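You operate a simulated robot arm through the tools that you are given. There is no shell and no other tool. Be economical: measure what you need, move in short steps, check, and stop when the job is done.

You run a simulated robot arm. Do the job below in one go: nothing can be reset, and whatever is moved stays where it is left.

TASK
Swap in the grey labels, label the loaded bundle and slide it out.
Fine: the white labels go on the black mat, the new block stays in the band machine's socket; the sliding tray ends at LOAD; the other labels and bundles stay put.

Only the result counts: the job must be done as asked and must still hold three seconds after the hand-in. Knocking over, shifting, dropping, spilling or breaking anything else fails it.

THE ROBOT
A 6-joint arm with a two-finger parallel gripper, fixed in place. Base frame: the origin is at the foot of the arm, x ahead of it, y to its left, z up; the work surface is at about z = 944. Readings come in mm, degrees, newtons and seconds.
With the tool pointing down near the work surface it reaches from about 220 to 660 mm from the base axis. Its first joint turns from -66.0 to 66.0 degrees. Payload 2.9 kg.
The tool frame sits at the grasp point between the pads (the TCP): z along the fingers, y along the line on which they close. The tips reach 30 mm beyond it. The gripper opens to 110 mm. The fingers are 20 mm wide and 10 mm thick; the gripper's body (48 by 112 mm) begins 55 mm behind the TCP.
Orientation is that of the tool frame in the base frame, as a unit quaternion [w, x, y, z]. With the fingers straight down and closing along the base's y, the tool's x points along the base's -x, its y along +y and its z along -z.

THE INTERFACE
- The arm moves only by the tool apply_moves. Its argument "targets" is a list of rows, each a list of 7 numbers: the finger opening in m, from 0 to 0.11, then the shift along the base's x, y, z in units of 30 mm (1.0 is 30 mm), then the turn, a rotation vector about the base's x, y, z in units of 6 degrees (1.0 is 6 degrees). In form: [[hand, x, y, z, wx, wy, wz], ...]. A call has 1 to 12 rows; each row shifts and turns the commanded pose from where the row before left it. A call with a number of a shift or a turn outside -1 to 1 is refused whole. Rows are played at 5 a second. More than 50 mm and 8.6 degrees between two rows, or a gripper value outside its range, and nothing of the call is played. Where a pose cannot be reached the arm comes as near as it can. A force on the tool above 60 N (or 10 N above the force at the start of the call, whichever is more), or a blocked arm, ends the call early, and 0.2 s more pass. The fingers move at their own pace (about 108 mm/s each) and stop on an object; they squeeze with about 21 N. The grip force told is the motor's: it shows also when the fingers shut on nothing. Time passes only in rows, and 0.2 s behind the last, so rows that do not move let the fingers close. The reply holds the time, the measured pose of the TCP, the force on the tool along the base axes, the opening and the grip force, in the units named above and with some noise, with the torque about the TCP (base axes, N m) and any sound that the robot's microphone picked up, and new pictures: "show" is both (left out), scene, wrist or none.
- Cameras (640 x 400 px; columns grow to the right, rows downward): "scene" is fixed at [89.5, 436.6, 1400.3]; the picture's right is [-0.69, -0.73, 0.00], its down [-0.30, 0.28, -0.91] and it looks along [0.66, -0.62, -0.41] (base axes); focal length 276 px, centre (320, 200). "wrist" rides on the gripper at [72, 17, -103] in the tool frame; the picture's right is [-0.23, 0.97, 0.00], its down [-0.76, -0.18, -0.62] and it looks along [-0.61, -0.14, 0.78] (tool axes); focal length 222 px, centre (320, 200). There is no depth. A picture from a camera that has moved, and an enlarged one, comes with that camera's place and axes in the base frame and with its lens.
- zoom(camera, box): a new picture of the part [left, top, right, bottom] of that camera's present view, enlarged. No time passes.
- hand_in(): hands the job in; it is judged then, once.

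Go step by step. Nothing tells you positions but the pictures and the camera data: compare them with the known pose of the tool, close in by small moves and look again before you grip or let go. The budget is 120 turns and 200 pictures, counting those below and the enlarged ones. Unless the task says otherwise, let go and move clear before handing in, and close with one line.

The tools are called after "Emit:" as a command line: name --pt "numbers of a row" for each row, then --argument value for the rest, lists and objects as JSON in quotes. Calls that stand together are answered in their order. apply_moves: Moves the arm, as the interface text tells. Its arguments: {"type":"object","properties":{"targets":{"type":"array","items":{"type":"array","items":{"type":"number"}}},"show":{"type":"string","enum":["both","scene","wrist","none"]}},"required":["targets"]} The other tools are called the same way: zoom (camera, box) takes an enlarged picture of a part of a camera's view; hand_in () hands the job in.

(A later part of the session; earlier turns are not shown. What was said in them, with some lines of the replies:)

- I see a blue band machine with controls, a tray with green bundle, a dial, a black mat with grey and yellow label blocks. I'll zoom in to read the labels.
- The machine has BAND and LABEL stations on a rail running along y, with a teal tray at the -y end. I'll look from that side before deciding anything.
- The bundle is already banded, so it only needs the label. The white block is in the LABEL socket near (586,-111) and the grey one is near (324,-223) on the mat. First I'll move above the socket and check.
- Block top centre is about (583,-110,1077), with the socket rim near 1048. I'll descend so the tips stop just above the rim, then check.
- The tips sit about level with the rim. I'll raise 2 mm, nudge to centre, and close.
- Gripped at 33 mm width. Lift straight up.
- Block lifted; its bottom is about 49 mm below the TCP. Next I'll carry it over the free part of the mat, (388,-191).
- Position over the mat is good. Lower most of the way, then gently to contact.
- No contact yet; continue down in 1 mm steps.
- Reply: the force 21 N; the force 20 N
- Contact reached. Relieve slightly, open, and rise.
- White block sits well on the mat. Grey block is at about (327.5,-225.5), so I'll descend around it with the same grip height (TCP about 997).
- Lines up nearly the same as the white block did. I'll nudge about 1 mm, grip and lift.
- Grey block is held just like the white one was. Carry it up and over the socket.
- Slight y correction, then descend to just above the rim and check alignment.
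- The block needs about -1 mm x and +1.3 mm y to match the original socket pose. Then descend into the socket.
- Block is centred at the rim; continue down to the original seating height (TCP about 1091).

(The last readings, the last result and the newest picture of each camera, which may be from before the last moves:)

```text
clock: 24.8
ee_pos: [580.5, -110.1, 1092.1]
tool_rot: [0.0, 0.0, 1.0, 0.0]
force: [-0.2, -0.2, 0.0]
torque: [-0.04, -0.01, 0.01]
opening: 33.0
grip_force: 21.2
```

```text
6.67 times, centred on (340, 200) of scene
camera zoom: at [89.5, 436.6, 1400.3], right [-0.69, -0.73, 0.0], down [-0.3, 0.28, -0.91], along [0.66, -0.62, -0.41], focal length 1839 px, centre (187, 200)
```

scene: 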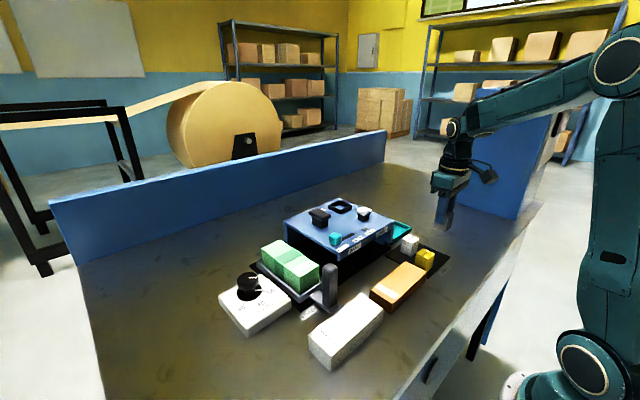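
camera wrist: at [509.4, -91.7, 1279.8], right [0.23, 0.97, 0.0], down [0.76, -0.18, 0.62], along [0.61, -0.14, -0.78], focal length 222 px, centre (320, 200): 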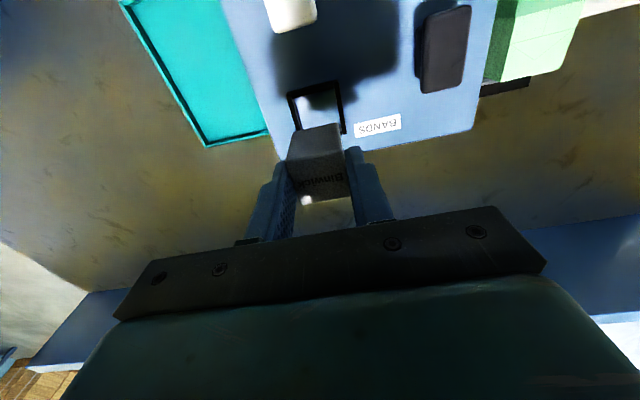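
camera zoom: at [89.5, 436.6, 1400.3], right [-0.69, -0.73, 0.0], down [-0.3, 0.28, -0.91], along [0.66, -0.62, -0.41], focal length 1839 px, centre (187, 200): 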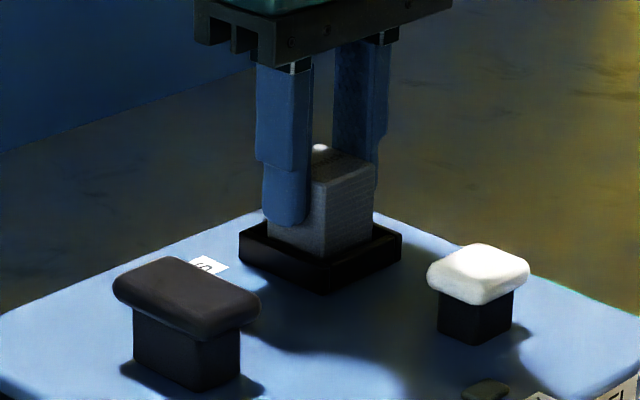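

It's inside the socket with no side load. Step down gently to feel contact.

Emit:
apply_moves --pt "0.02 0 0 -0.035 0 0 0" --pt "0.02 0 0 -0.035 0 0 0" --pt "0.02 0 0 0 0 0 0" --show "none"

```text
clock: 25.6
ee_pos: [580.9, -107.9, 1089.3]
tool_rot: [-0.001, 0.0, 1.0, 0.0]
force: [-0.1, 0.1, 0.7]
torque: [-0.05, -0.02, -0.02]
opening: 32.9
grip_force: 21.3
```

Emit:
apply_moves --pt "0.02 0 0 -0.035 0 0 0" --pt "0.02 0 0 0 0 0 0" --show "none"

Emit:
zoom --camera "scene" --box '[310, 170, 370, 230]'

```text
clock: 26.2
ee_pos: [579.6, -109.3, 1089.9]
tool_rot: [0.001, 0.001, 1.0, 0.0]
force: [-1.6, 1.4, 7.5]
torque: [0.08, 0.09, 0.03]
opening: 33.1
grip_force: 21.6
```

```text
6.67 times, centred on (340, 200) of scene
camera zoom: at [89.3, 436.6, 1400.2], right [-0.69, -0.73, 0.0], down [-0.3, 0.28, -0.91], along [0.66, -0.62, -0.41], focal length 1839 px, centre (187, 200)
```

zoom: 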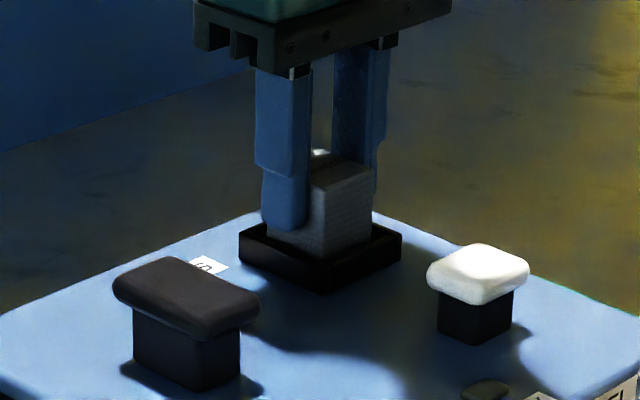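

Seated with light contact. Release and rise.

Emit:
apply_moves --pt "0.06 0 0 0 0 0 0" --pt "0.06 0 0 0.1 0 0 0" --pt "0.06 0 0 0.6 0 0 0" --pt "0.06 0 0 1 0 0 0" --pt "0.06 0 0 1 0 0 0" --pt "0.06 -1 0 0.3 0 0 0" --pt "0.06 -1 0.5 0 0 0 0" --pt "0.06 -1 0.5 0 0 0 0" --pt "0.06 -1 0.5 0 0 0 0" --pt "0.06 -1 0.5 0 0 0 0" --pt "0.06 -1 0.5 0 0 0 0"

Emit:
zoom --camera "scene" --box '[280, 170, 400, 250]'

Emit:
zoom --camera "wrist" --box '[200, 20, 520, 240]'

```text
clock: 28.6
ee_pos: [399.0, -34.8, 1177.1]
tool_rot: [0.0, 0.0, 1.0, 0.0]
force: [-0.2, 0.1, -0.8]
torque: [-0.02, -0.01, -0.04]
opening: 59.8
grip_force: 0.0
camera wrist: at [328.0, -17.8, 1282.0], right [0.23, 0.97, 0.0], down [0.76, -0.18, 0.62], along [0.61, -0.14, -0.78], focal length 222 px, centre (320, 200)
```

scene: 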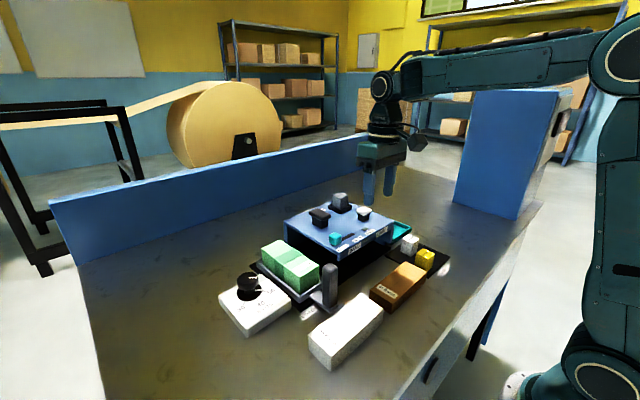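
wrist: 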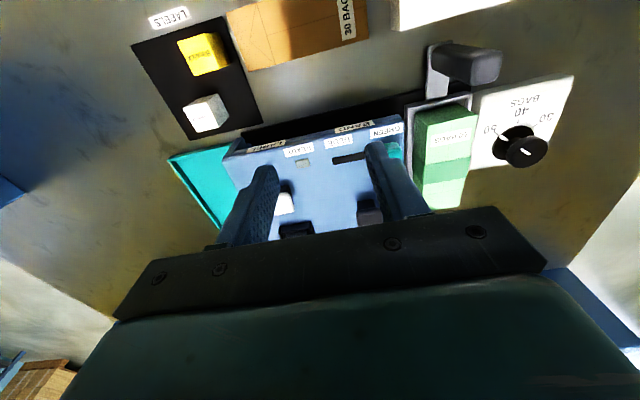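

```text
5.00 times, centred on (340, 210) of scene
camera zoom: at [89.5, 436.6, 1400.3], right [-0.69, -0.73, 0.0], down [-0.3, 0.28, -0.91], along [0.66, -0.62, -0.41], focal length 1379 px, centre (220, 150)
```

zoom: 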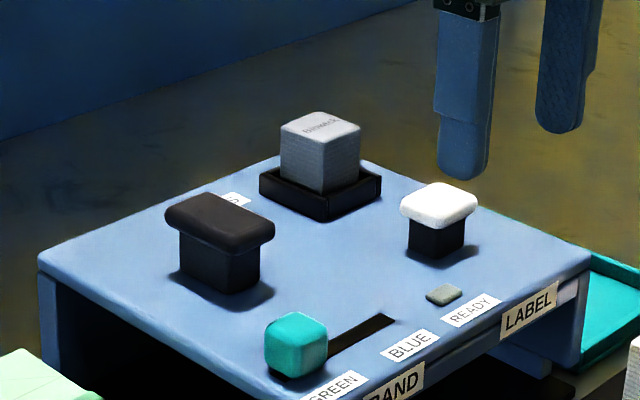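

```text
1.82 times, centred on (360, 130) of wrist
camera zoom: at [328.0, -17.8, 1282.0], right [0.23, 0.97, 0.0], down [0.76, -0.18, 0.62], along [0.61, -0.14, -0.78], focal length 404 px, centre (247, 327)
```

zoom: 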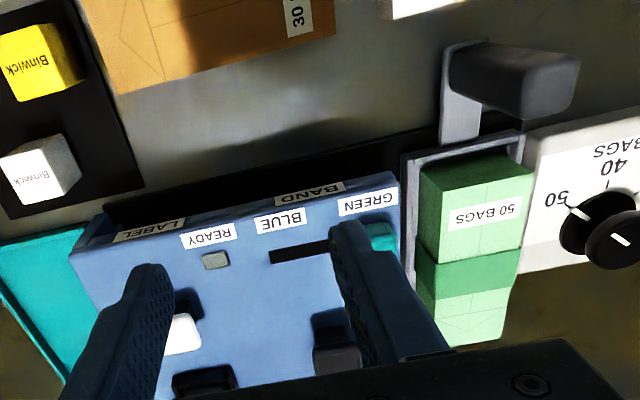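

Grey block is seated in the socket. Next the tray handle, near (395,122) with its top about z=1050; I'll move above it.

Emit:
apply_moves --pt "0.06 0 0.87 0 0 0 0" --pt "0.06 0 0.87 0 0 0 0" --pt "0.06 0 0.87 0 0 0 0" --pt "0.06 0 0.87 0 0 0 0" --pt "0.06 0 0.87 0 0 0 0" --pt "0.06 -0.13 0.87 0 0 0 0" --pt "0.06 0 0 -1 0 0 0" --pt "0.06 0 0 -1 0 0 0" --pt "0.06 0 0 0 0 0 0"

Emit:
zoom --camera "scene" --box '[260, 190, 400, 320]'

Emit:
zoom --camera "wrist" --box '[200, 40, 440, 240]'

```text
clock: 30.6
ee_pos: [396.1, 122.2, 1117.1]
tool_rot: [0.0, -0.001, 1.0, -0.001]
force: [0.2, -0.5, 0.0]
torque: [-0.04, -0.02, 0.0]
opening: 59.9
grip_force: 0.0
camera wrist: at [324.3, 138.5, 1221.6], right [0.23, 0.97, 0.0], down [0.76, -0.18, 0.62], along [0.61, -0.14, -0.78], focal length 222 px, centre (320, 200)
```

scene: 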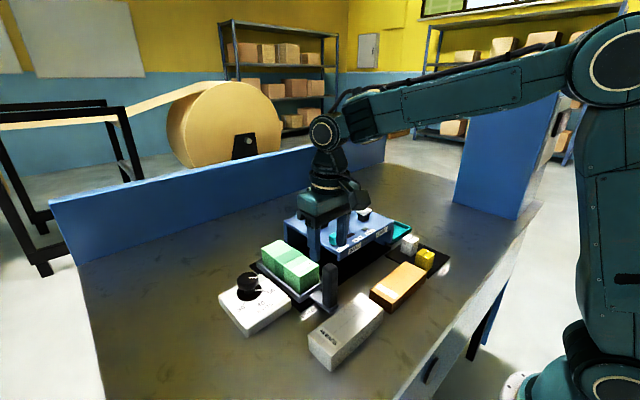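
wrist: 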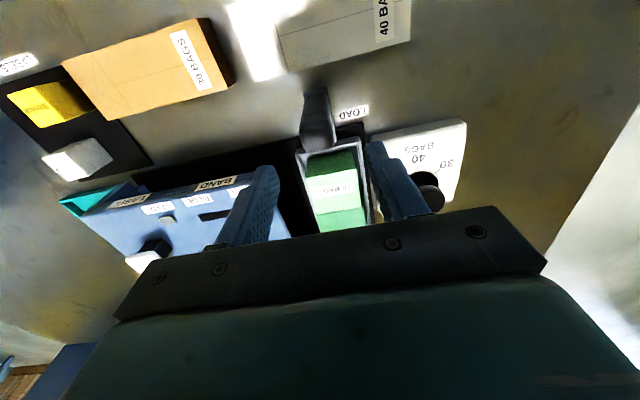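

```text
3.08 times, centred on (330, 255) of scene
camera zoom: at [89.5, 436.6, 1400.3], right [-0.69, -0.73, 0.0], down [-0.3, 0.28, -0.91], along [0.66, -0.62, -0.41], focal length 849 px, centre (289, 31)
```

zoom: 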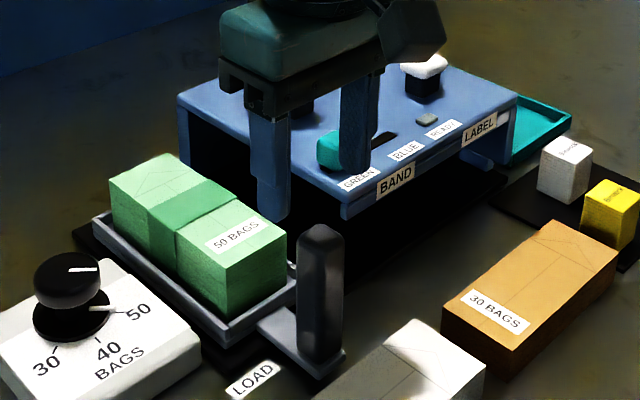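

```text
2.00 times, centred on (320, 140) of wrist
camera zoom: at [324.3, 138.5, 1221.6], right [0.23, 0.97, 0.0], down [0.76, -0.18, 0.62], along [0.61, -0.14, -0.78], focal length 444 px, centre (320, 320)
```

zoom: 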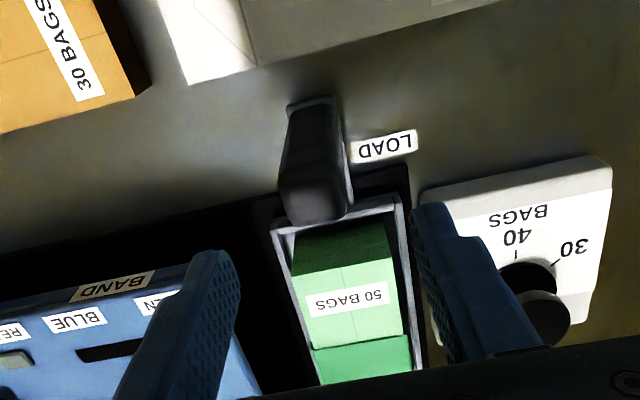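

Handle top refined to about (397,119.5,1049). Descend around it.

Emit:
apply_moves --pt "0.06 0.03 -0.09 -0.9 0 0 0" --pt "0.06 0 0 -0.9 0 0 0" --pt "0.06 0 0 -0.9 0 0 0" --pt "0.06 0 0 -0.3 0 0 0" --pt "0.06 0 0 0 0 0 0" --show "wrist"

Emit:
zoom --camera "scene" --box '[260, 190, 400, 320]'

```text
clock: 31.8
ee_pos: [396.5, 118.4, 1027.4]
tool_rot: [0.0, 0.0, 1.0, -0.001]
force: [0.9, -0.4, 0.6]
torque: [-0.01, 0.02, 0.01]
opening: 59.9
grip_force: 0.0
camera wrist: at [325.5, 136.0, 1131.6], right [0.23, 0.97, 0.0], down [0.76, -0.18, 0.62], along [0.61, -0.14, -0.78], focal length 222 px, centre (320, 200)
```

wrist: 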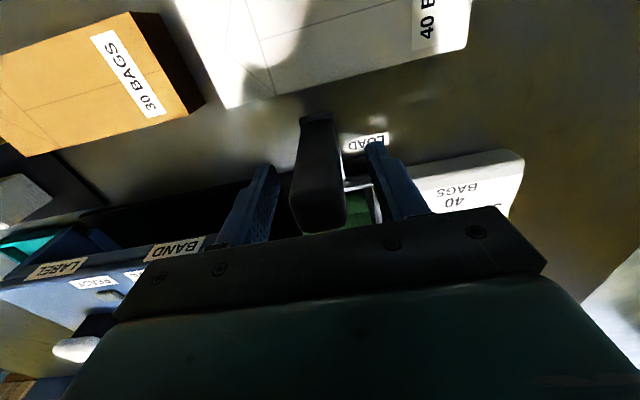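

```text
3.08 times, centred on (330, 255) of scene
camera zoom: at [89.5, 436.6, 1400.3], right [-0.69, -0.73, 0.0], down [-0.3, 0.28, -0.91], along [0.66, -0.62, -0.41], focal length 849 px, centre (289, 31)
```

zoom: 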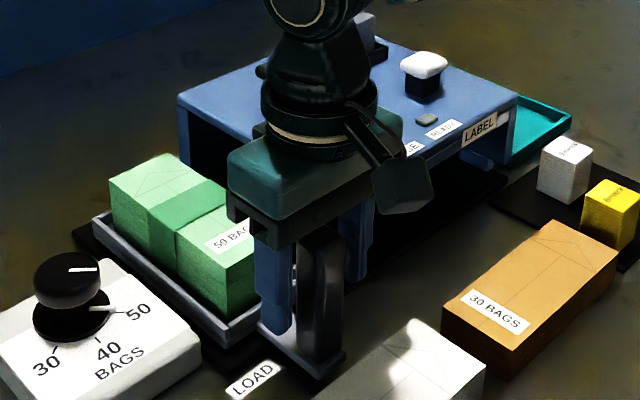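

Handle is between the fingers. Close on it.

Emit:
apply_moves --pt "0.03 0 0 0 0 0 0" --pt "0.015 0 0 0 0 0 0" --pt "0.01 0 0 0 0 0 0" --show "wrist"

Emit:
zoom --camera "scene" --box '[260, 190, 400, 320]'

```text
clock: 32.6
ee_pos: [396.7, 119.4, 1029.0]
tool_rot: [0.0, 0.0, 1.0, 0.0]
force: [-0.1, 0.0, -2.9]
torque: [-0.31, -0.37, 0.07]
opening: 25.9
grip_force: 44.7
camera wrist: at [325.5, 136.0, 1131.7], right [0.23, 0.97, 0.0], down [0.76, -0.18, 0.62], along [0.61, -0.14, -0.78], focal length 222 px, centre (320, 200)
```

wrist: 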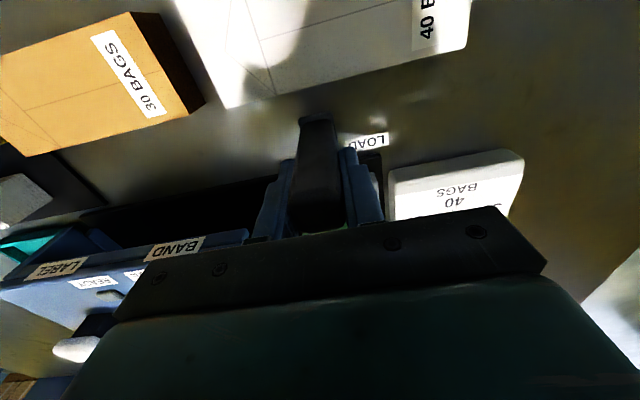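

```text
3.08 times, centred on (330, 255) of scene
camera zoom: at [89.5, 436.6, 1400.2], right [-0.69, -0.73, 0.0], down [-0.3, 0.28, -0.91], along [0.66, -0.62, -0.41], focal length 849 px, centre (289, 31)
```

zoom: 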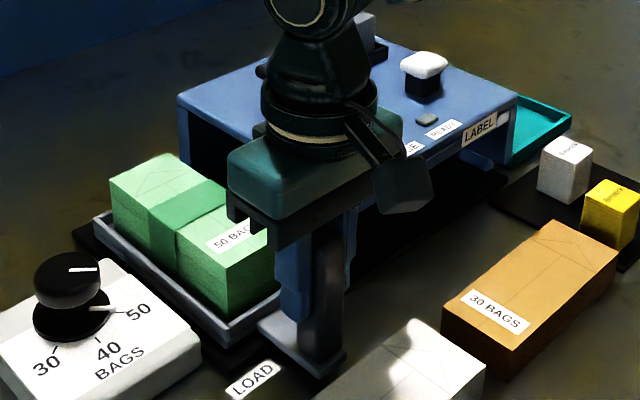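

Gripped at 26 mm. Slide a short way along -y first and watch the forces.

Emit:
apply_moves --pt "0.01 0 -0.3 0 0 0 0" --pt "0.01 0 -0.4 0 0 0 0" --pt "0.01 0 0 0 0 0 0" --show "none"

Emit:
zoom --camera "scene" --box '[240, 180, 420, 320]'

```text
clock: 33.4
ee_pos: [397.4, 97.2, 1027.7]
tool_rot: [0.0, -0.001, 1.0, -0.001]
force: [-4.1, -0.5, -9.5]
torque: [-0.11, -1.52, -0.01]
opening: 25.7
grip_force: 45.0
```

```text
2.86 times, centred on (330, 250) of scene
camera zoom: at [89.4, 436.6, 1400.3], right [-0.69, -0.73, 0.0], down [-0.3, 0.28, -0.91], along [0.66, -0.62, -0.41], focal length 788 px, centre (291, 57)
```

zoom: 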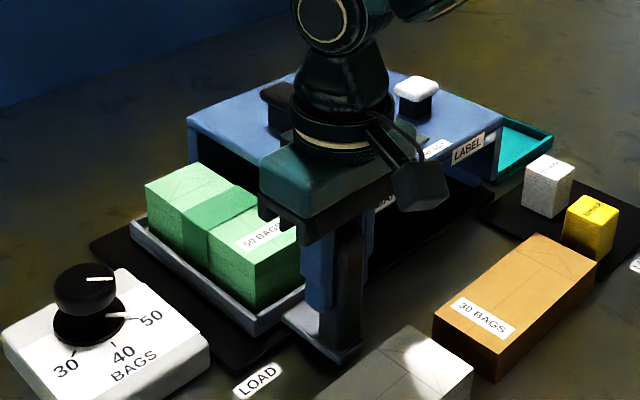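

It slides freely. Continue towards LABEL.

Emit:
apply_moves --pt "0.01 0 -0.6 0 0 0 0" --pt "0.01 0 -0.7 0 0 0 0" --pt "0.01 0 -0.7 0 0 0 0" --pt "0.01 0 -0.7 0 0 0 0" --pt "0.01 0 -0.7 0 0 0 0" --pt "0.01 0 -0.7 0 0 0 0" --pt "0.01 0 -0.7 0 0 0 0" --pt "0.01 0 -0.7 0 0 0 0" --pt "0.01 0 -0.6 0 0 0 0" --pt "0.01 0 0 0 0 0 0"

Emit:
zoom --camera "scene" --box '[260, 180, 460, 320]'

```text
clock: 35.6
ee_pos: [397.4, -85.7, 1027.8]
tool_rot: [-0.001, 0.0, 1.0, 0.001]
force: [-7.8, 0.0, -21.0]
torque: [-0.59, 0.14, 0.09]
opening: 25.7
grip_force: 45.3
camera wrist: at [325.6, -68.7, 1132.0], right [0.23, 0.97, 0.0], down [0.76, -0.18, 0.62], along [0.61, -0.14, -0.78], focal length 222 px, centre (320, 200)
```

scene: 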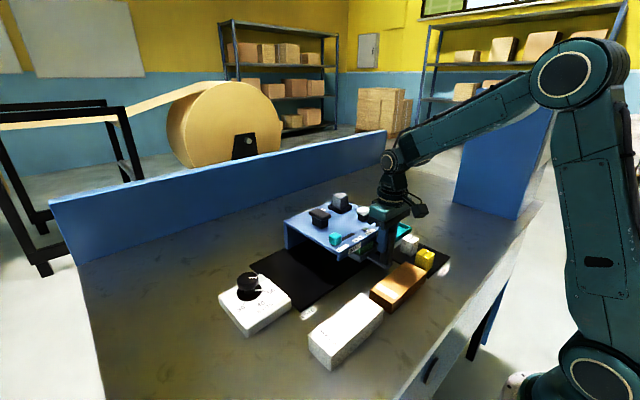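
wrist: 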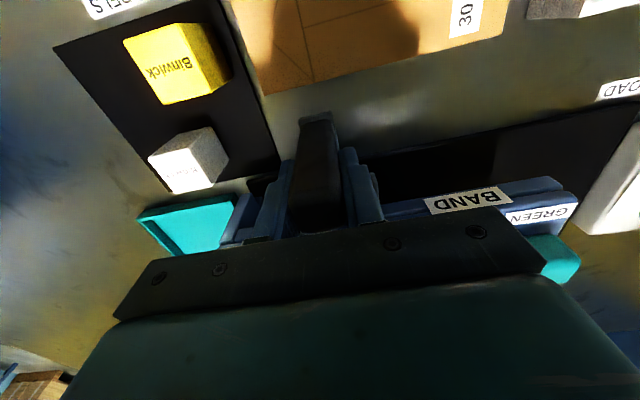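

```text
2.86 times, centred on (360, 250) of scene
camera zoom: at [89.6, 436.5, 1400.3], right [-0.69, -0.73, 0.0], down [-0.3, 0.28, -0.91], along [0.66, -0.62, -0.41], focal length 788 px, centre (206, 57)
```

zoom: 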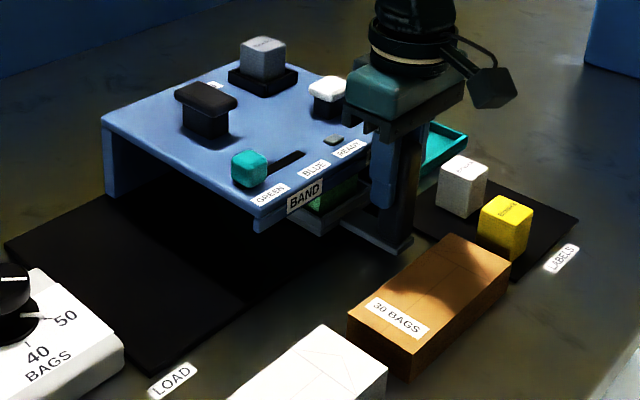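

Approaching LABEL. Relax the vertical load slightly and continue in small steps until the stop.

Emit:
apply_moves --pt "0.01 0 -0.2 -0.03 0 0 0" --pt "0.01 0 -0.2 0 0 0 0" --pt "0.01 0 -0.15 0 0 0 0" --pt "0.01 0 0 0 0 0 0" --show "none"

Emit:
zoom --camera "scene" --box '[260, 180, 460, 320]'

```text
clock: 36.6
ee_pos: [398.2, -101.8, 1028.9]
tool_rot: [0.0, 0.0, 1.0, 0.0]
force: [-12.7, -0.3, -6.3]
torque: [-0.26, 0.22, 0.26]
opening: 25.8
grip_force: 45.3
```

```text
2.86 times, centred on (360, 250) of scene
camera zoom: at [89.2, 436.5, 1400.3], right [-0.69, -0.73, 0.0], down [-0.3, 0.28, -0.91], along [0.66, -0.62, -0.41], focal length 788 px, centre (206, 57)
```

zoom: 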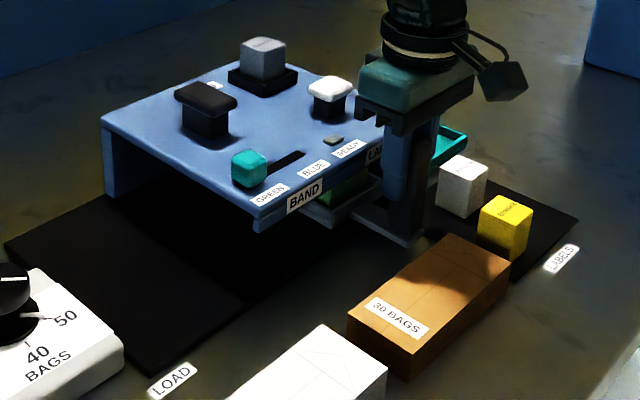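

Emit:
apply_moves --pt "0.01 -0.03 -0.1 0 0 0 0" --pt "0.01 0 -0.1 0 0 0 0" --pt "0.01 0 0 0 0 0 0" --show "none"

Emit:
zoom --camera "scene" --box '[320, 190, 440, 280]'

```text
clock: 37.4
ee_pos: [396.7, -106.9, 1029.6]
tool_rot: [0.002, -0.001, 1.0, 0.0]
force: [-3.9, 0.1, 2.9]
torque: [0.06, 1.12, -0.04]
opening: 26.0
grip_force: 44.8
```

```text
4.44 times, centred on (380, 235) of scene
camera zoom: at [89.4, 436.5, 1400.3], right [-0.69, -0.73, 0.0], down [-0.3, 0.28, -0.91], along [0.66, -0.62, -0.41], focal length 1226 px, centre (53, 44)
```

zoom: 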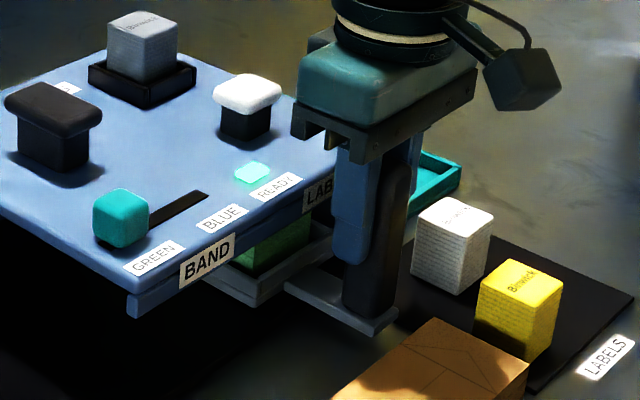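

READY is lit. Go 2 mm further for margin, then release and rise.

Emit:
apply_moves --pt "0.01 0 -0.07 0 0 0 0" --pt "0.01 0 0 0 0 0 0" --pt "0.045 0 0 0 0 0 0" --pt "0.045 0 0 0 0 0 0" --show "none"

Emit:
zoom --camera "scene" --box '[320, 190, 440, 280]'

```text
clock: 38.4
ee_pos: [397.0, -109.1, 1028.3]
tool_rot: [0.0, 0.0, 1.0, 0.0]
force: [0.1, 0.6, 0.4]
torque: [-0.01, 0.02, 0.0]
opening: 45.2
grip_force: 0.1
```

```text
4.44 times, centred on (380, 235) of scene
camera zoom: at [89.5, 436.6, 1400.3], right [-0.69, -0.73, 0.0], down [-0.3, 0.28, -0.91], along [0.66, -0.62, -0.41], focal length 1226 px, centre (53, 44)
```

zoom: 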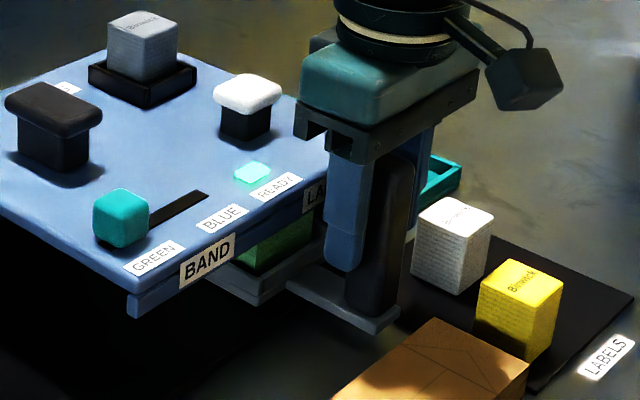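

READY stays lit with the tray released. Rise, move over the white button and close the fingers.

Emit:
apply_moves --pt "0.045 0 0 0.7 0 0 0" --pt "0.045 0 0 1 0 0 0" --pt "0.045 0 0 1 0 0 0" --pt "0.045 0 0 0.8 0 0 0" --pt "0 0.8 0 0 0 0 0" --pt "0 0.8 0 0 0 0 0" --pt "0 0.8 0 0 0 0 0" --pt "0 0.83 0 0 0 0 0" --pt "0 0 0 0 0 0 0"

Emit:
zoom --camera "scene" --box '[300, 140, 440, 260]'

Emit:
zoom --camera "wrist" --box '[220, 40, 440, 240]'

```text
clock: 40.4
ee_pos: [493.5, -109.7, 1134.3]
tool_rot: [-0.001, 0.0, 1.0, 0.0]
force: [-0.1, -0.2, 0.6]
torque: [0.0, -0.01, -0.03]
opening: 0.0
grip_force: 21.4
camera wrist: at [422.1, -92.6, 1237.4], right [0.23, 0.97, 0.0], down [0.76, -0.18, 0.62], along [0.61, -0.14, -0.78], focal length 222 px, centre (320, 200)
```

scene: 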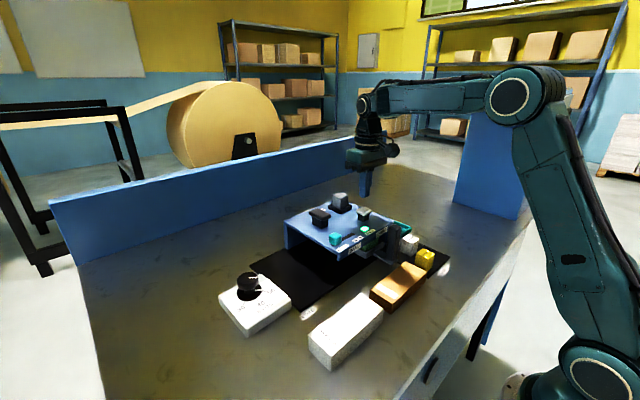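
wrist: 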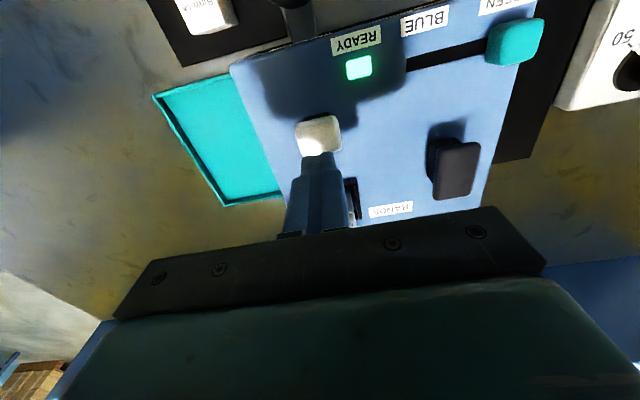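

```text
3.33 times, centred on (370, 200) of scene
camera zoom: at [89.5, 436.6, 1400.3], right [-0.69, -0.73, 0.0], down [-0.3, 0.28, -0.91], along [0.66, -0.62, -0.41], focal length 920 px, centre (153, 200)
```

zoom: 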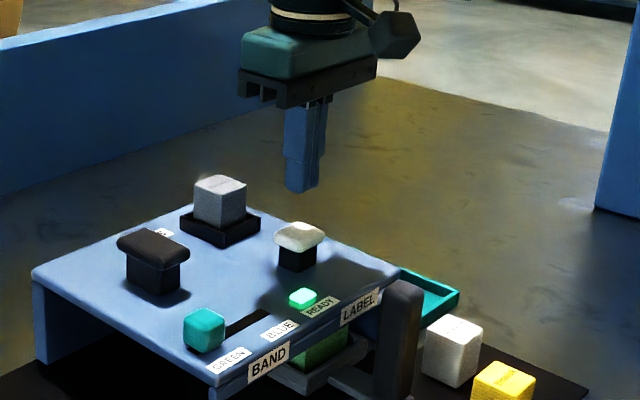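

```text
2.00 times, centred on (330, 140) of wrist
camera zoom: at [422.1, -92.6, 1237.4], right [0.23, 0.97, 0.0], down [0.76, -0.18, 0.62], along [0.61, -0.14, -0.78], focal length 444 px, centre (300, 320)
```

zoom: 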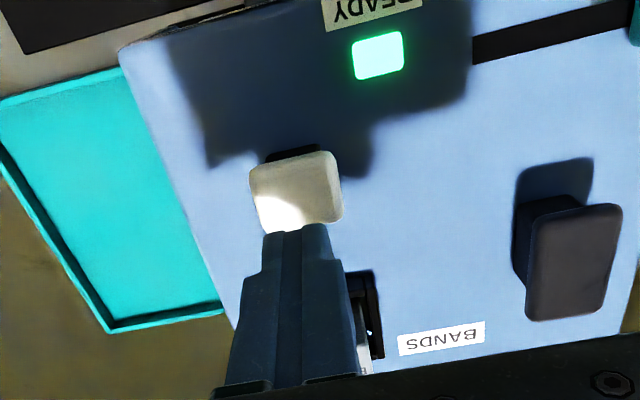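

Button is centred below. Descend to near it, then press in small steps.

Emit:
apply_moves --pt "0 -0.06 0 -0.6 0 0 0" --pt "0 0 0 -0.4 0 0 0" --pt "0 0 0 -0.1 0 0 0" --pt "0 0 0 -0.1 0 0 0" --pt "0 0 0 0 0 0 0" --show "none"

Emit:
zoom --camera "scene" --box '[330, 170, 410, 260]'

```text
clock: 41.6
ee_pos: [491.4, -110.2, 1096.7]
tool_rot: [0.0, -0.001, 1.0, 0.0]
force: [1.3, 0.0, 0.6]
torque: [0.03, 0.01, 0.01]
opening: 0.0
grip_force: 20.9
```

```text
4.44 times, centred on (370, 215) of scene
camera zoom: at [89.5, 436.6, 1400.3], right [-0.69, -0.73, 0.0], down [-0.3, 0.28, -0.91], along [0.66, -0.62, -0.41], focal length 1226 px, centre (98, 133)
```

zoom: 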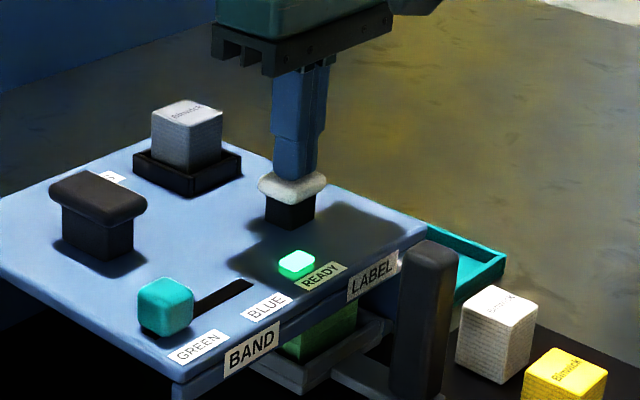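

Emit:
apply_moves --pt "0 0 0 -0.08 0 0 0" --pt "0 0 0 -0.08 0 0 0" --pt "0 0 0 -0.08 0 0 0" --pt "0 0 0 0 0 0 0" --show "none"

Emit:
zoom --camera "scene" --box '[330, 170, 410, 260]'

```text
clock: 42.6
ee_pos: [491.2, -109.6, 1089.9]
tool_rot: [0.0, 0.0, 1.0, 0.0]
force: [-3.2, -3.4, 3.9]
torque: [-0.08, 0.04, -0.01]
opening: 0.1
grip_force: 20.3
```

```text
4.44 times, centred on (370, 215) of scene
camera zoom: at [89.3, 436.5, 1400.3], right [-0.69, -0.73, 0.0], down [-0.3, 0.28, -0.91], along [0.66, -0.62, -0.41], focal length 1226 px, centre (98, 133)
```

zoom: 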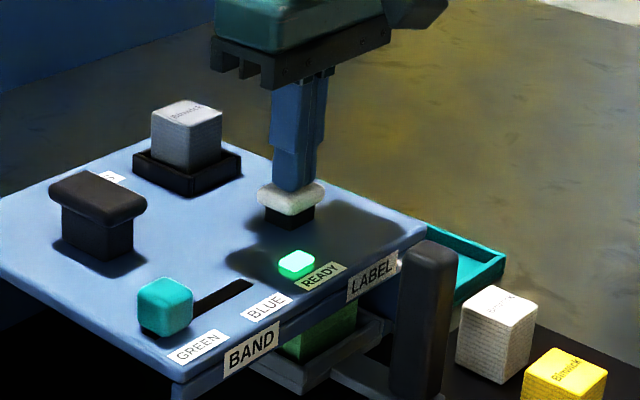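

Contact and the button is going down. Keep pressing until a click or stop.

Emit:
apply_moves --pt "0 0 0 -0.08 0 0 0" --pt "0 0 0 -0.08 0 0 0" --pt "0 0 0 -0.08 0 0 0" --pt "0 0 0 0 0 0 0" --show "none"

Emit:
zoom --camera "scene" --box '[330, 170, 410, 260]'

```text
clock: 43.6
ee_pos: [493.0, -108.6, 1083.2]
tool_rot: [0.001, -0.001, 1.0, 0.0]
force: [0.0, -3.3, 7.9]
torque: [-0.08, 0.03, 0.0]
opening: 0.0
grip_force: 20.8
heard: click
```

```text
4.44 times, centred on (370, 215) of scene
camera zoom: at [89.4, 436.5, 1400.3], right [-0.69, -0.73, 0.0], down [-0.3, 0.28, -0.91], along [0.66, -0.62, -0.41], focal length 1226 px, centre (98, 133)
```

zoom: 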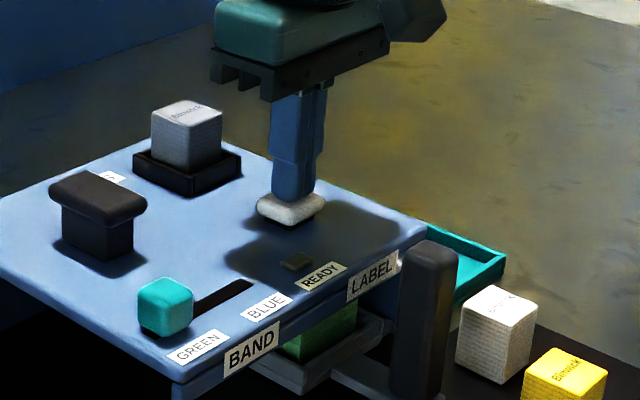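

Click heard and READY went off, so the label was applied. Go back up and return above the handle.

Emit:
apply_moves --pt "0 0 0 0.4 0 0 0" --pt "0 0 0 0.7 0 0 0" --pt "0 0 0 0.6 0 0 0" --pt "0.05 -0.8 0 0 0 0 0" --pt "0.05 -0.8 0 0 0 0 0" --pt "0.05 -0.8 0 0 0 0 0" --pt "0.05 -0.77 0 0 0 0 0" --pt "0.05 0 0 0 0 0 0"

Emit:
zoom --camera "scene" --box '[320, 160, 440, 280]'

Emit:
zoom --camera "wrist" --box '[200, 40, 440, 240]'

```text
clock: 45.4
ee_pos: [397.5, -108.6, 1134.6]
tool_rot: [0.001, -0.001, 1.0, 0.0]
force: [0.1, -0.6, 0.4]
torque: [0.02, -0.02, 0.0]
opening: 50.4
grip_force: 0.0
camera wrist: at [324.4, -93.0, 1237.2], right [0.23, 0.97, 0.0], down [0.76, -0.18, 0.62], along [0.61, -0.14, -0.78], focal length 222 px, centre (320, 200)
```

scene: 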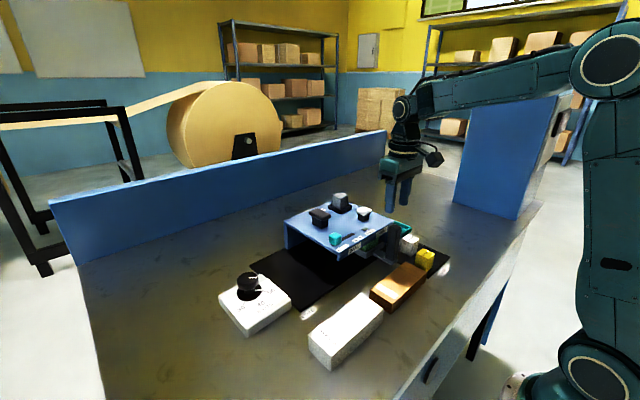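
wrist: 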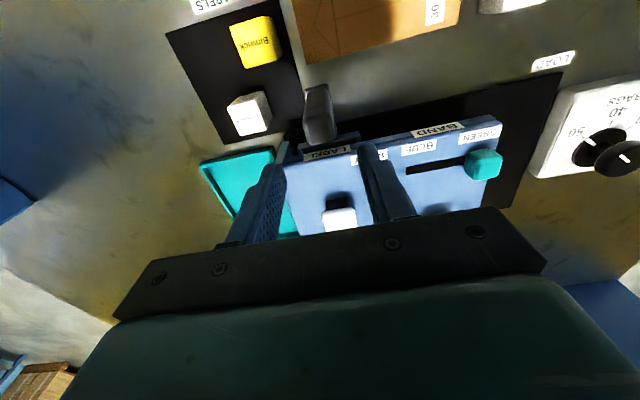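

```text
3.33 times, centred on (380, 220) of scene
camera zoom: at [89.5, 436.6, 1400.3], right [-0.69, -0.73, 0.0], down [-0.3, 0.28, -0.91], along [0.66, -0.62, -0.41], focal length 920 px, centre (120, 133)
```

zoom: 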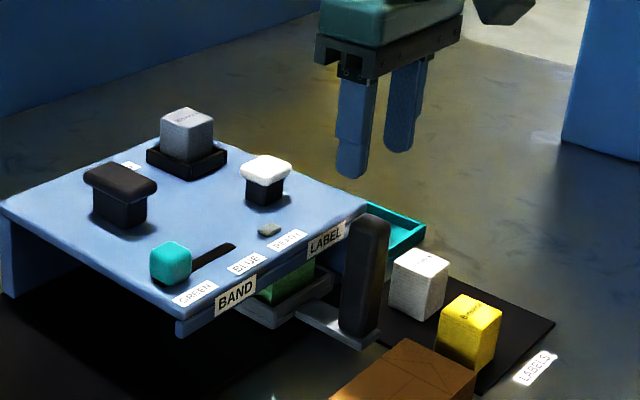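

```text
2.00 times, centred on (320, 140) of wrist
camera zoom: at [324.4, -93.0, 1237.2], right [0.23, 0.97, 0.0], down [0.76, -0.18, 0.62], along [0.61, -0.14, -0.78], focal length 444 px, centre (320, 320)
```

zoom: 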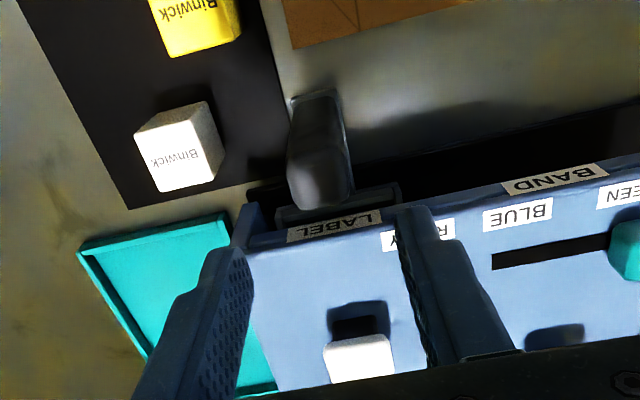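

Aligned with the handle. Descend and grip.

Emit:
apply_moves --pt "0.05 0 0 -1 0 0 0" --pt "0.05 0 0 -1 0 0 0" --pt "0.05 0 0 -1 0 0 0" --pt "0.05 0 0 -0.53 0 0 0" --pt "0.03 0 0 0 0 0 0" --pt "0.015 0 0 0 0 0 0" --pt "0.01 0 0 0 0 0 0" --show "none"

Emit:
zoom --camera "scene" --box '[320, 160, 440, 280]'

```text
clock: 47.0
ee_pos: [396.8, -107.9, 1026.9]
tool_rot: [0.001, 0.0, 1.0, 0.0]
force: [-2.3, 0.0, -4.8]
torque: [-0.4, -1.5, 0.07]
opening: 25.9
grip_force: 44.9
```

```text
3.33 times, centred on (380, 220) of scene
camera zoom: at [89.4, 436.6, 1400.3], right [-0.69, -0.73, 0.0], down [-0.3, 0.28, -0.91], along [0.66, -0.62, -0.41], focal length 920 px, centre (120, 133)
```

zoom: 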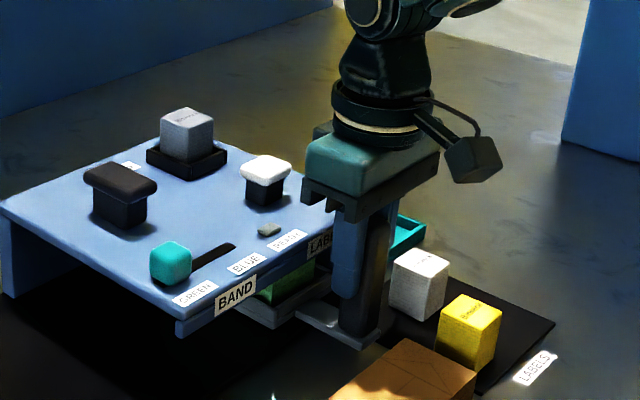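

Gripped. Slide back towards LOAD (about 228 mm).

Emit:
apply_moves --pt "0.01 0 0.4 0 0 0 0" --pt "0.01 0 0.65 0 0 0 0" --pt "0.01 0 0.65 0 0 0 0" --pt "0.01 0 0.65 0 0 0 0" --pt "0.01 0 0.65 0 0 0 0" --pt "0.01 0 0.65 0 0 0 0" --pt "0.01 0 0.65 0 0 0 0" --pt "0.01 0 0.65 0 0 0 0" --pt "0.01 0 0.65 0 0 0 0" --pt "0.01 0 0.65 0 0 0 0" --pt "0.01 0 0.6 0 0 0 0" --pt "0.01 0 0 0 0 0 0"

Emit:
zoom --camera "scene" --box '[220, 180, 400, 320]'

```text
clock: 49.6
ee_pos: [396.9, 95.8, 1027.5]
tool_rot: [-0.001, 0.0, 1.0, 0.0]
force: [3.4, 0.9, -24.0]
torque: [-0.2, -0.28, -0.2]
opening: 26.0
grip_force: 44.4
camera wrist: at [325.3, 112.7, 1130.9], right [0.23, 0.97, 0.0], down [0.76, -0.18, 0.62], along [0.61, -0.14, -0.78], focal length 222 px, centre (320, 200)
```

scene: 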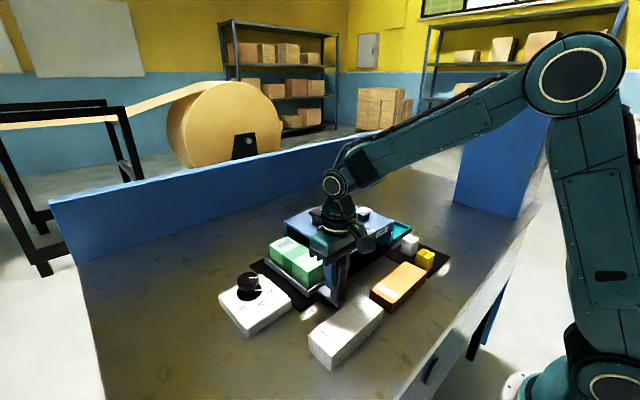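
wrist: 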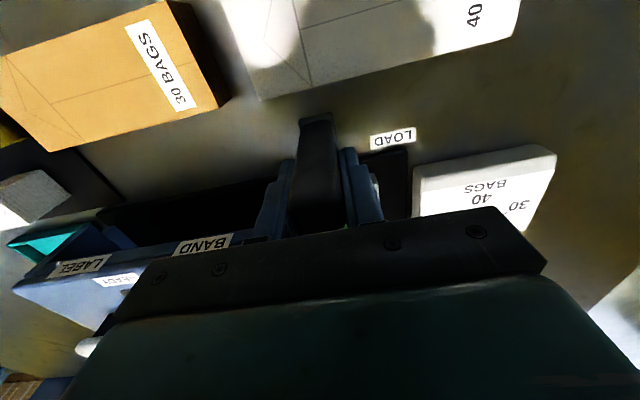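

```text
2.86 times, centred on (310, 250) of scene
camera zoom: at [89.9, 436.7, 1400.2], right [-0.69, -0.73, 0.0], down [-0.3, 0.28, -0.91], along [0.66, -0.62, -0.41], focal length 788 px, centre (349, 57)
```

zoom: 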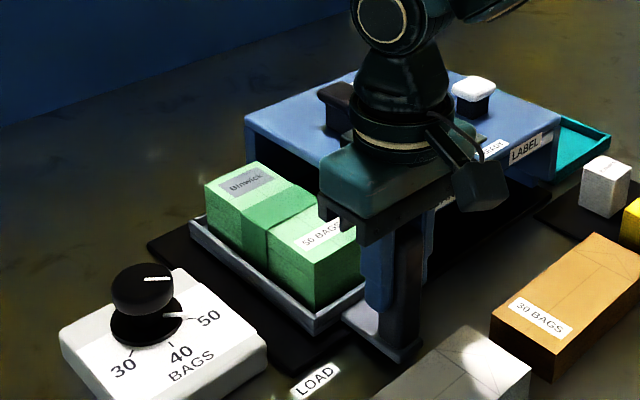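

A grey "Binwick" label is on the bundle. Slide the last ~23.5 mm to LOAD.

Emit:
apply_moves --pt "0.01 0 0.4 -0.03 0 0 0" --pt "0.01 0 0.25 0 0 0 0" --pt "0.01 0 0.1 0 0 0 0" --pt "0.01 0 0 0 0 0 0" --show "none"

Emit:
zoom --camera "scene" --box '[210, 230, 350, 340]'

```text
clock: 50.6
ee_pos: [397.6, 118.5, 1026.4]
tool_rot: [0.0, 0.0, 1.0, -0.001]
force: [-2.1, 1.6, -5.0]
torque: [-0.53, 1.53, -0.16]
opening: 26.0
grip_force: 45.0
```

```text
3.64 times, centred on (280, 285) of scene
camera zoom: at [89.6, 436.6, 1400.2], right [-0.69, -0.73, 0.0], down [-0.3, 0.28, -0.91], along [0.66, -0.62, -0.41], focal length 1003 px, centre (466, -109)
```

zoom: 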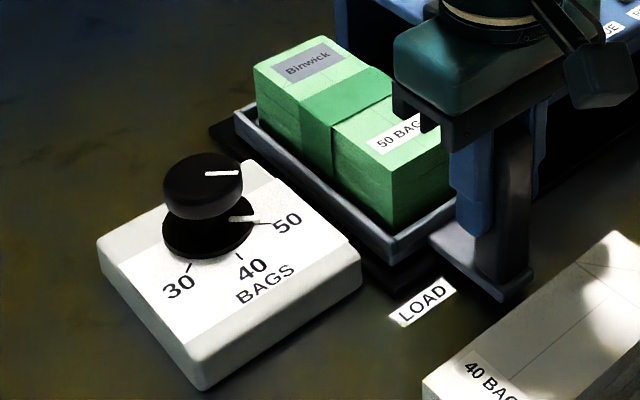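

Matches the original position to within about 1 mm. One small nudge, then release and rise.

Emit:
apply_moves --pt "0.01 0 0.03 0 0 0 0" --pt "0.01 0 0 0 0 0 0" --pt "0.05 0 0 0 0 0 0" --pt "0.05 0 0 0 0 0 0" --pt "0.05 0 0 0.7 0 0 0" --pt "0.05 0 0 1 0 0 0" --pt "0.05 0 0 1 0 0 0" --pt "0.05 0 0 1 0 0 0" --pt "0.05 0 0 1 0 0 0" --pt "0.05 0 0 1 0 0 0" --pt "0.05 0 0 0 0 0 0"

Emit:
zoom --camera "scene" --box '[210, 230, 350, 340]'

Emit:
zoom --camera "wrist" --box '[0, 0, 480, 240]'

```text
clock: 53.0
ee_pos: [396.1, 119.6, 1197.9]
tool_rot: [0.0, 0.0, 1.0, 0.001]
force: [0.3, 0.2, 0.3]
torque: [-0.01, -0.01, -0.01]
opening: 50.1
grip_force: 0.1
camera wrist: at [324.8, 135.9, 1302.3], right [0.23, 0.97, 0.0], down [0.76, -0.18, 0.62], along [0.61, -0.14, -0.78], focal length 222 px, centre (320, 200)
```

scene: 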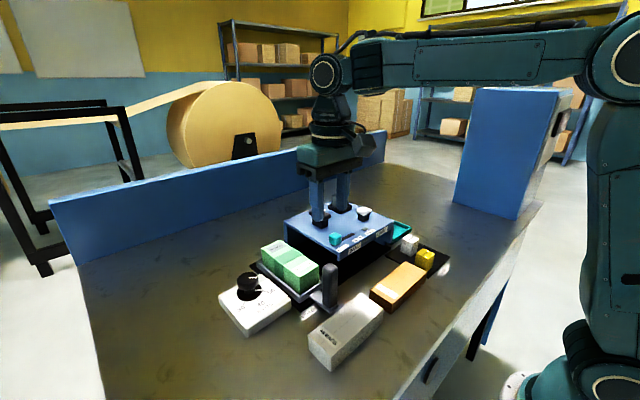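
wrist: 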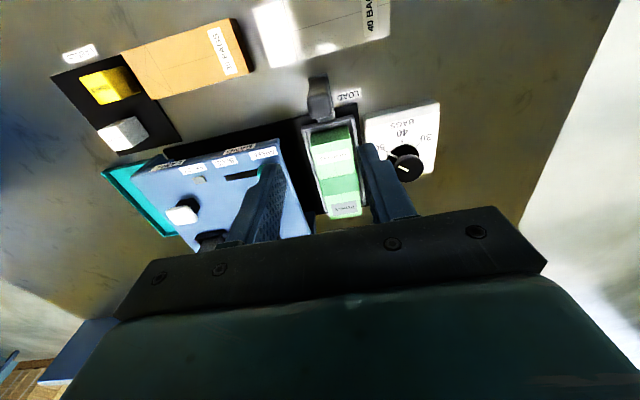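

```text
3.64 times, centred on (280, 285) of scene
camera zoom: at [89.5, 436.6, 1400.3], right [-0.69, -0.73, 0.0], down [-0.3, 0.28, -0.91], along [0.66, -0.62, -0.41], focal length 1003 px, centre (466, -109)
```

zoom: 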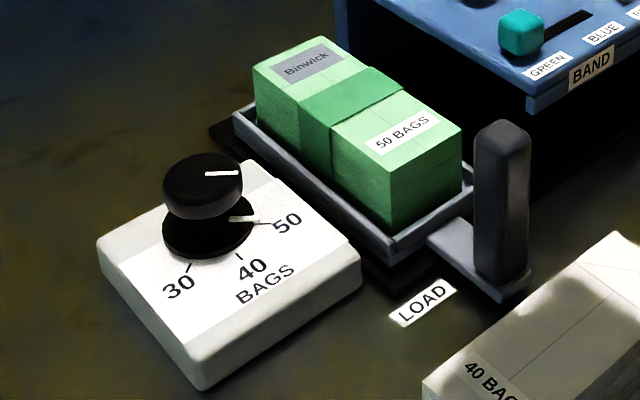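

```text
1.33 times, centred on (240, 120) of wrist
camera zoom: at [324.8, 135.9, 1302.3], right [0.23, 0.97, 0.0], down [0.76, -0.18, 0.62], along [0.61, -0.14, -0.78], focal length 296 px, centre (427, 307)
```

zoom: 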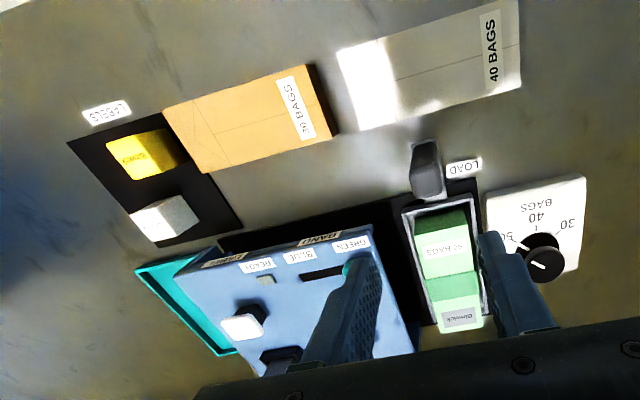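

The tray is back at LOAD with the labelled bundle, the white labels are on the mat and the grey block is in the socket. The gripper is clear, so I'm handing in.

Emit:
hand_in

```text
The job is handed in.
```

The grey labels are in the socket, the white labels are on the black mat, and the loaded bundle now carries a grey "Binwick" label. The tray is back at LOAD, and the job is handed in.
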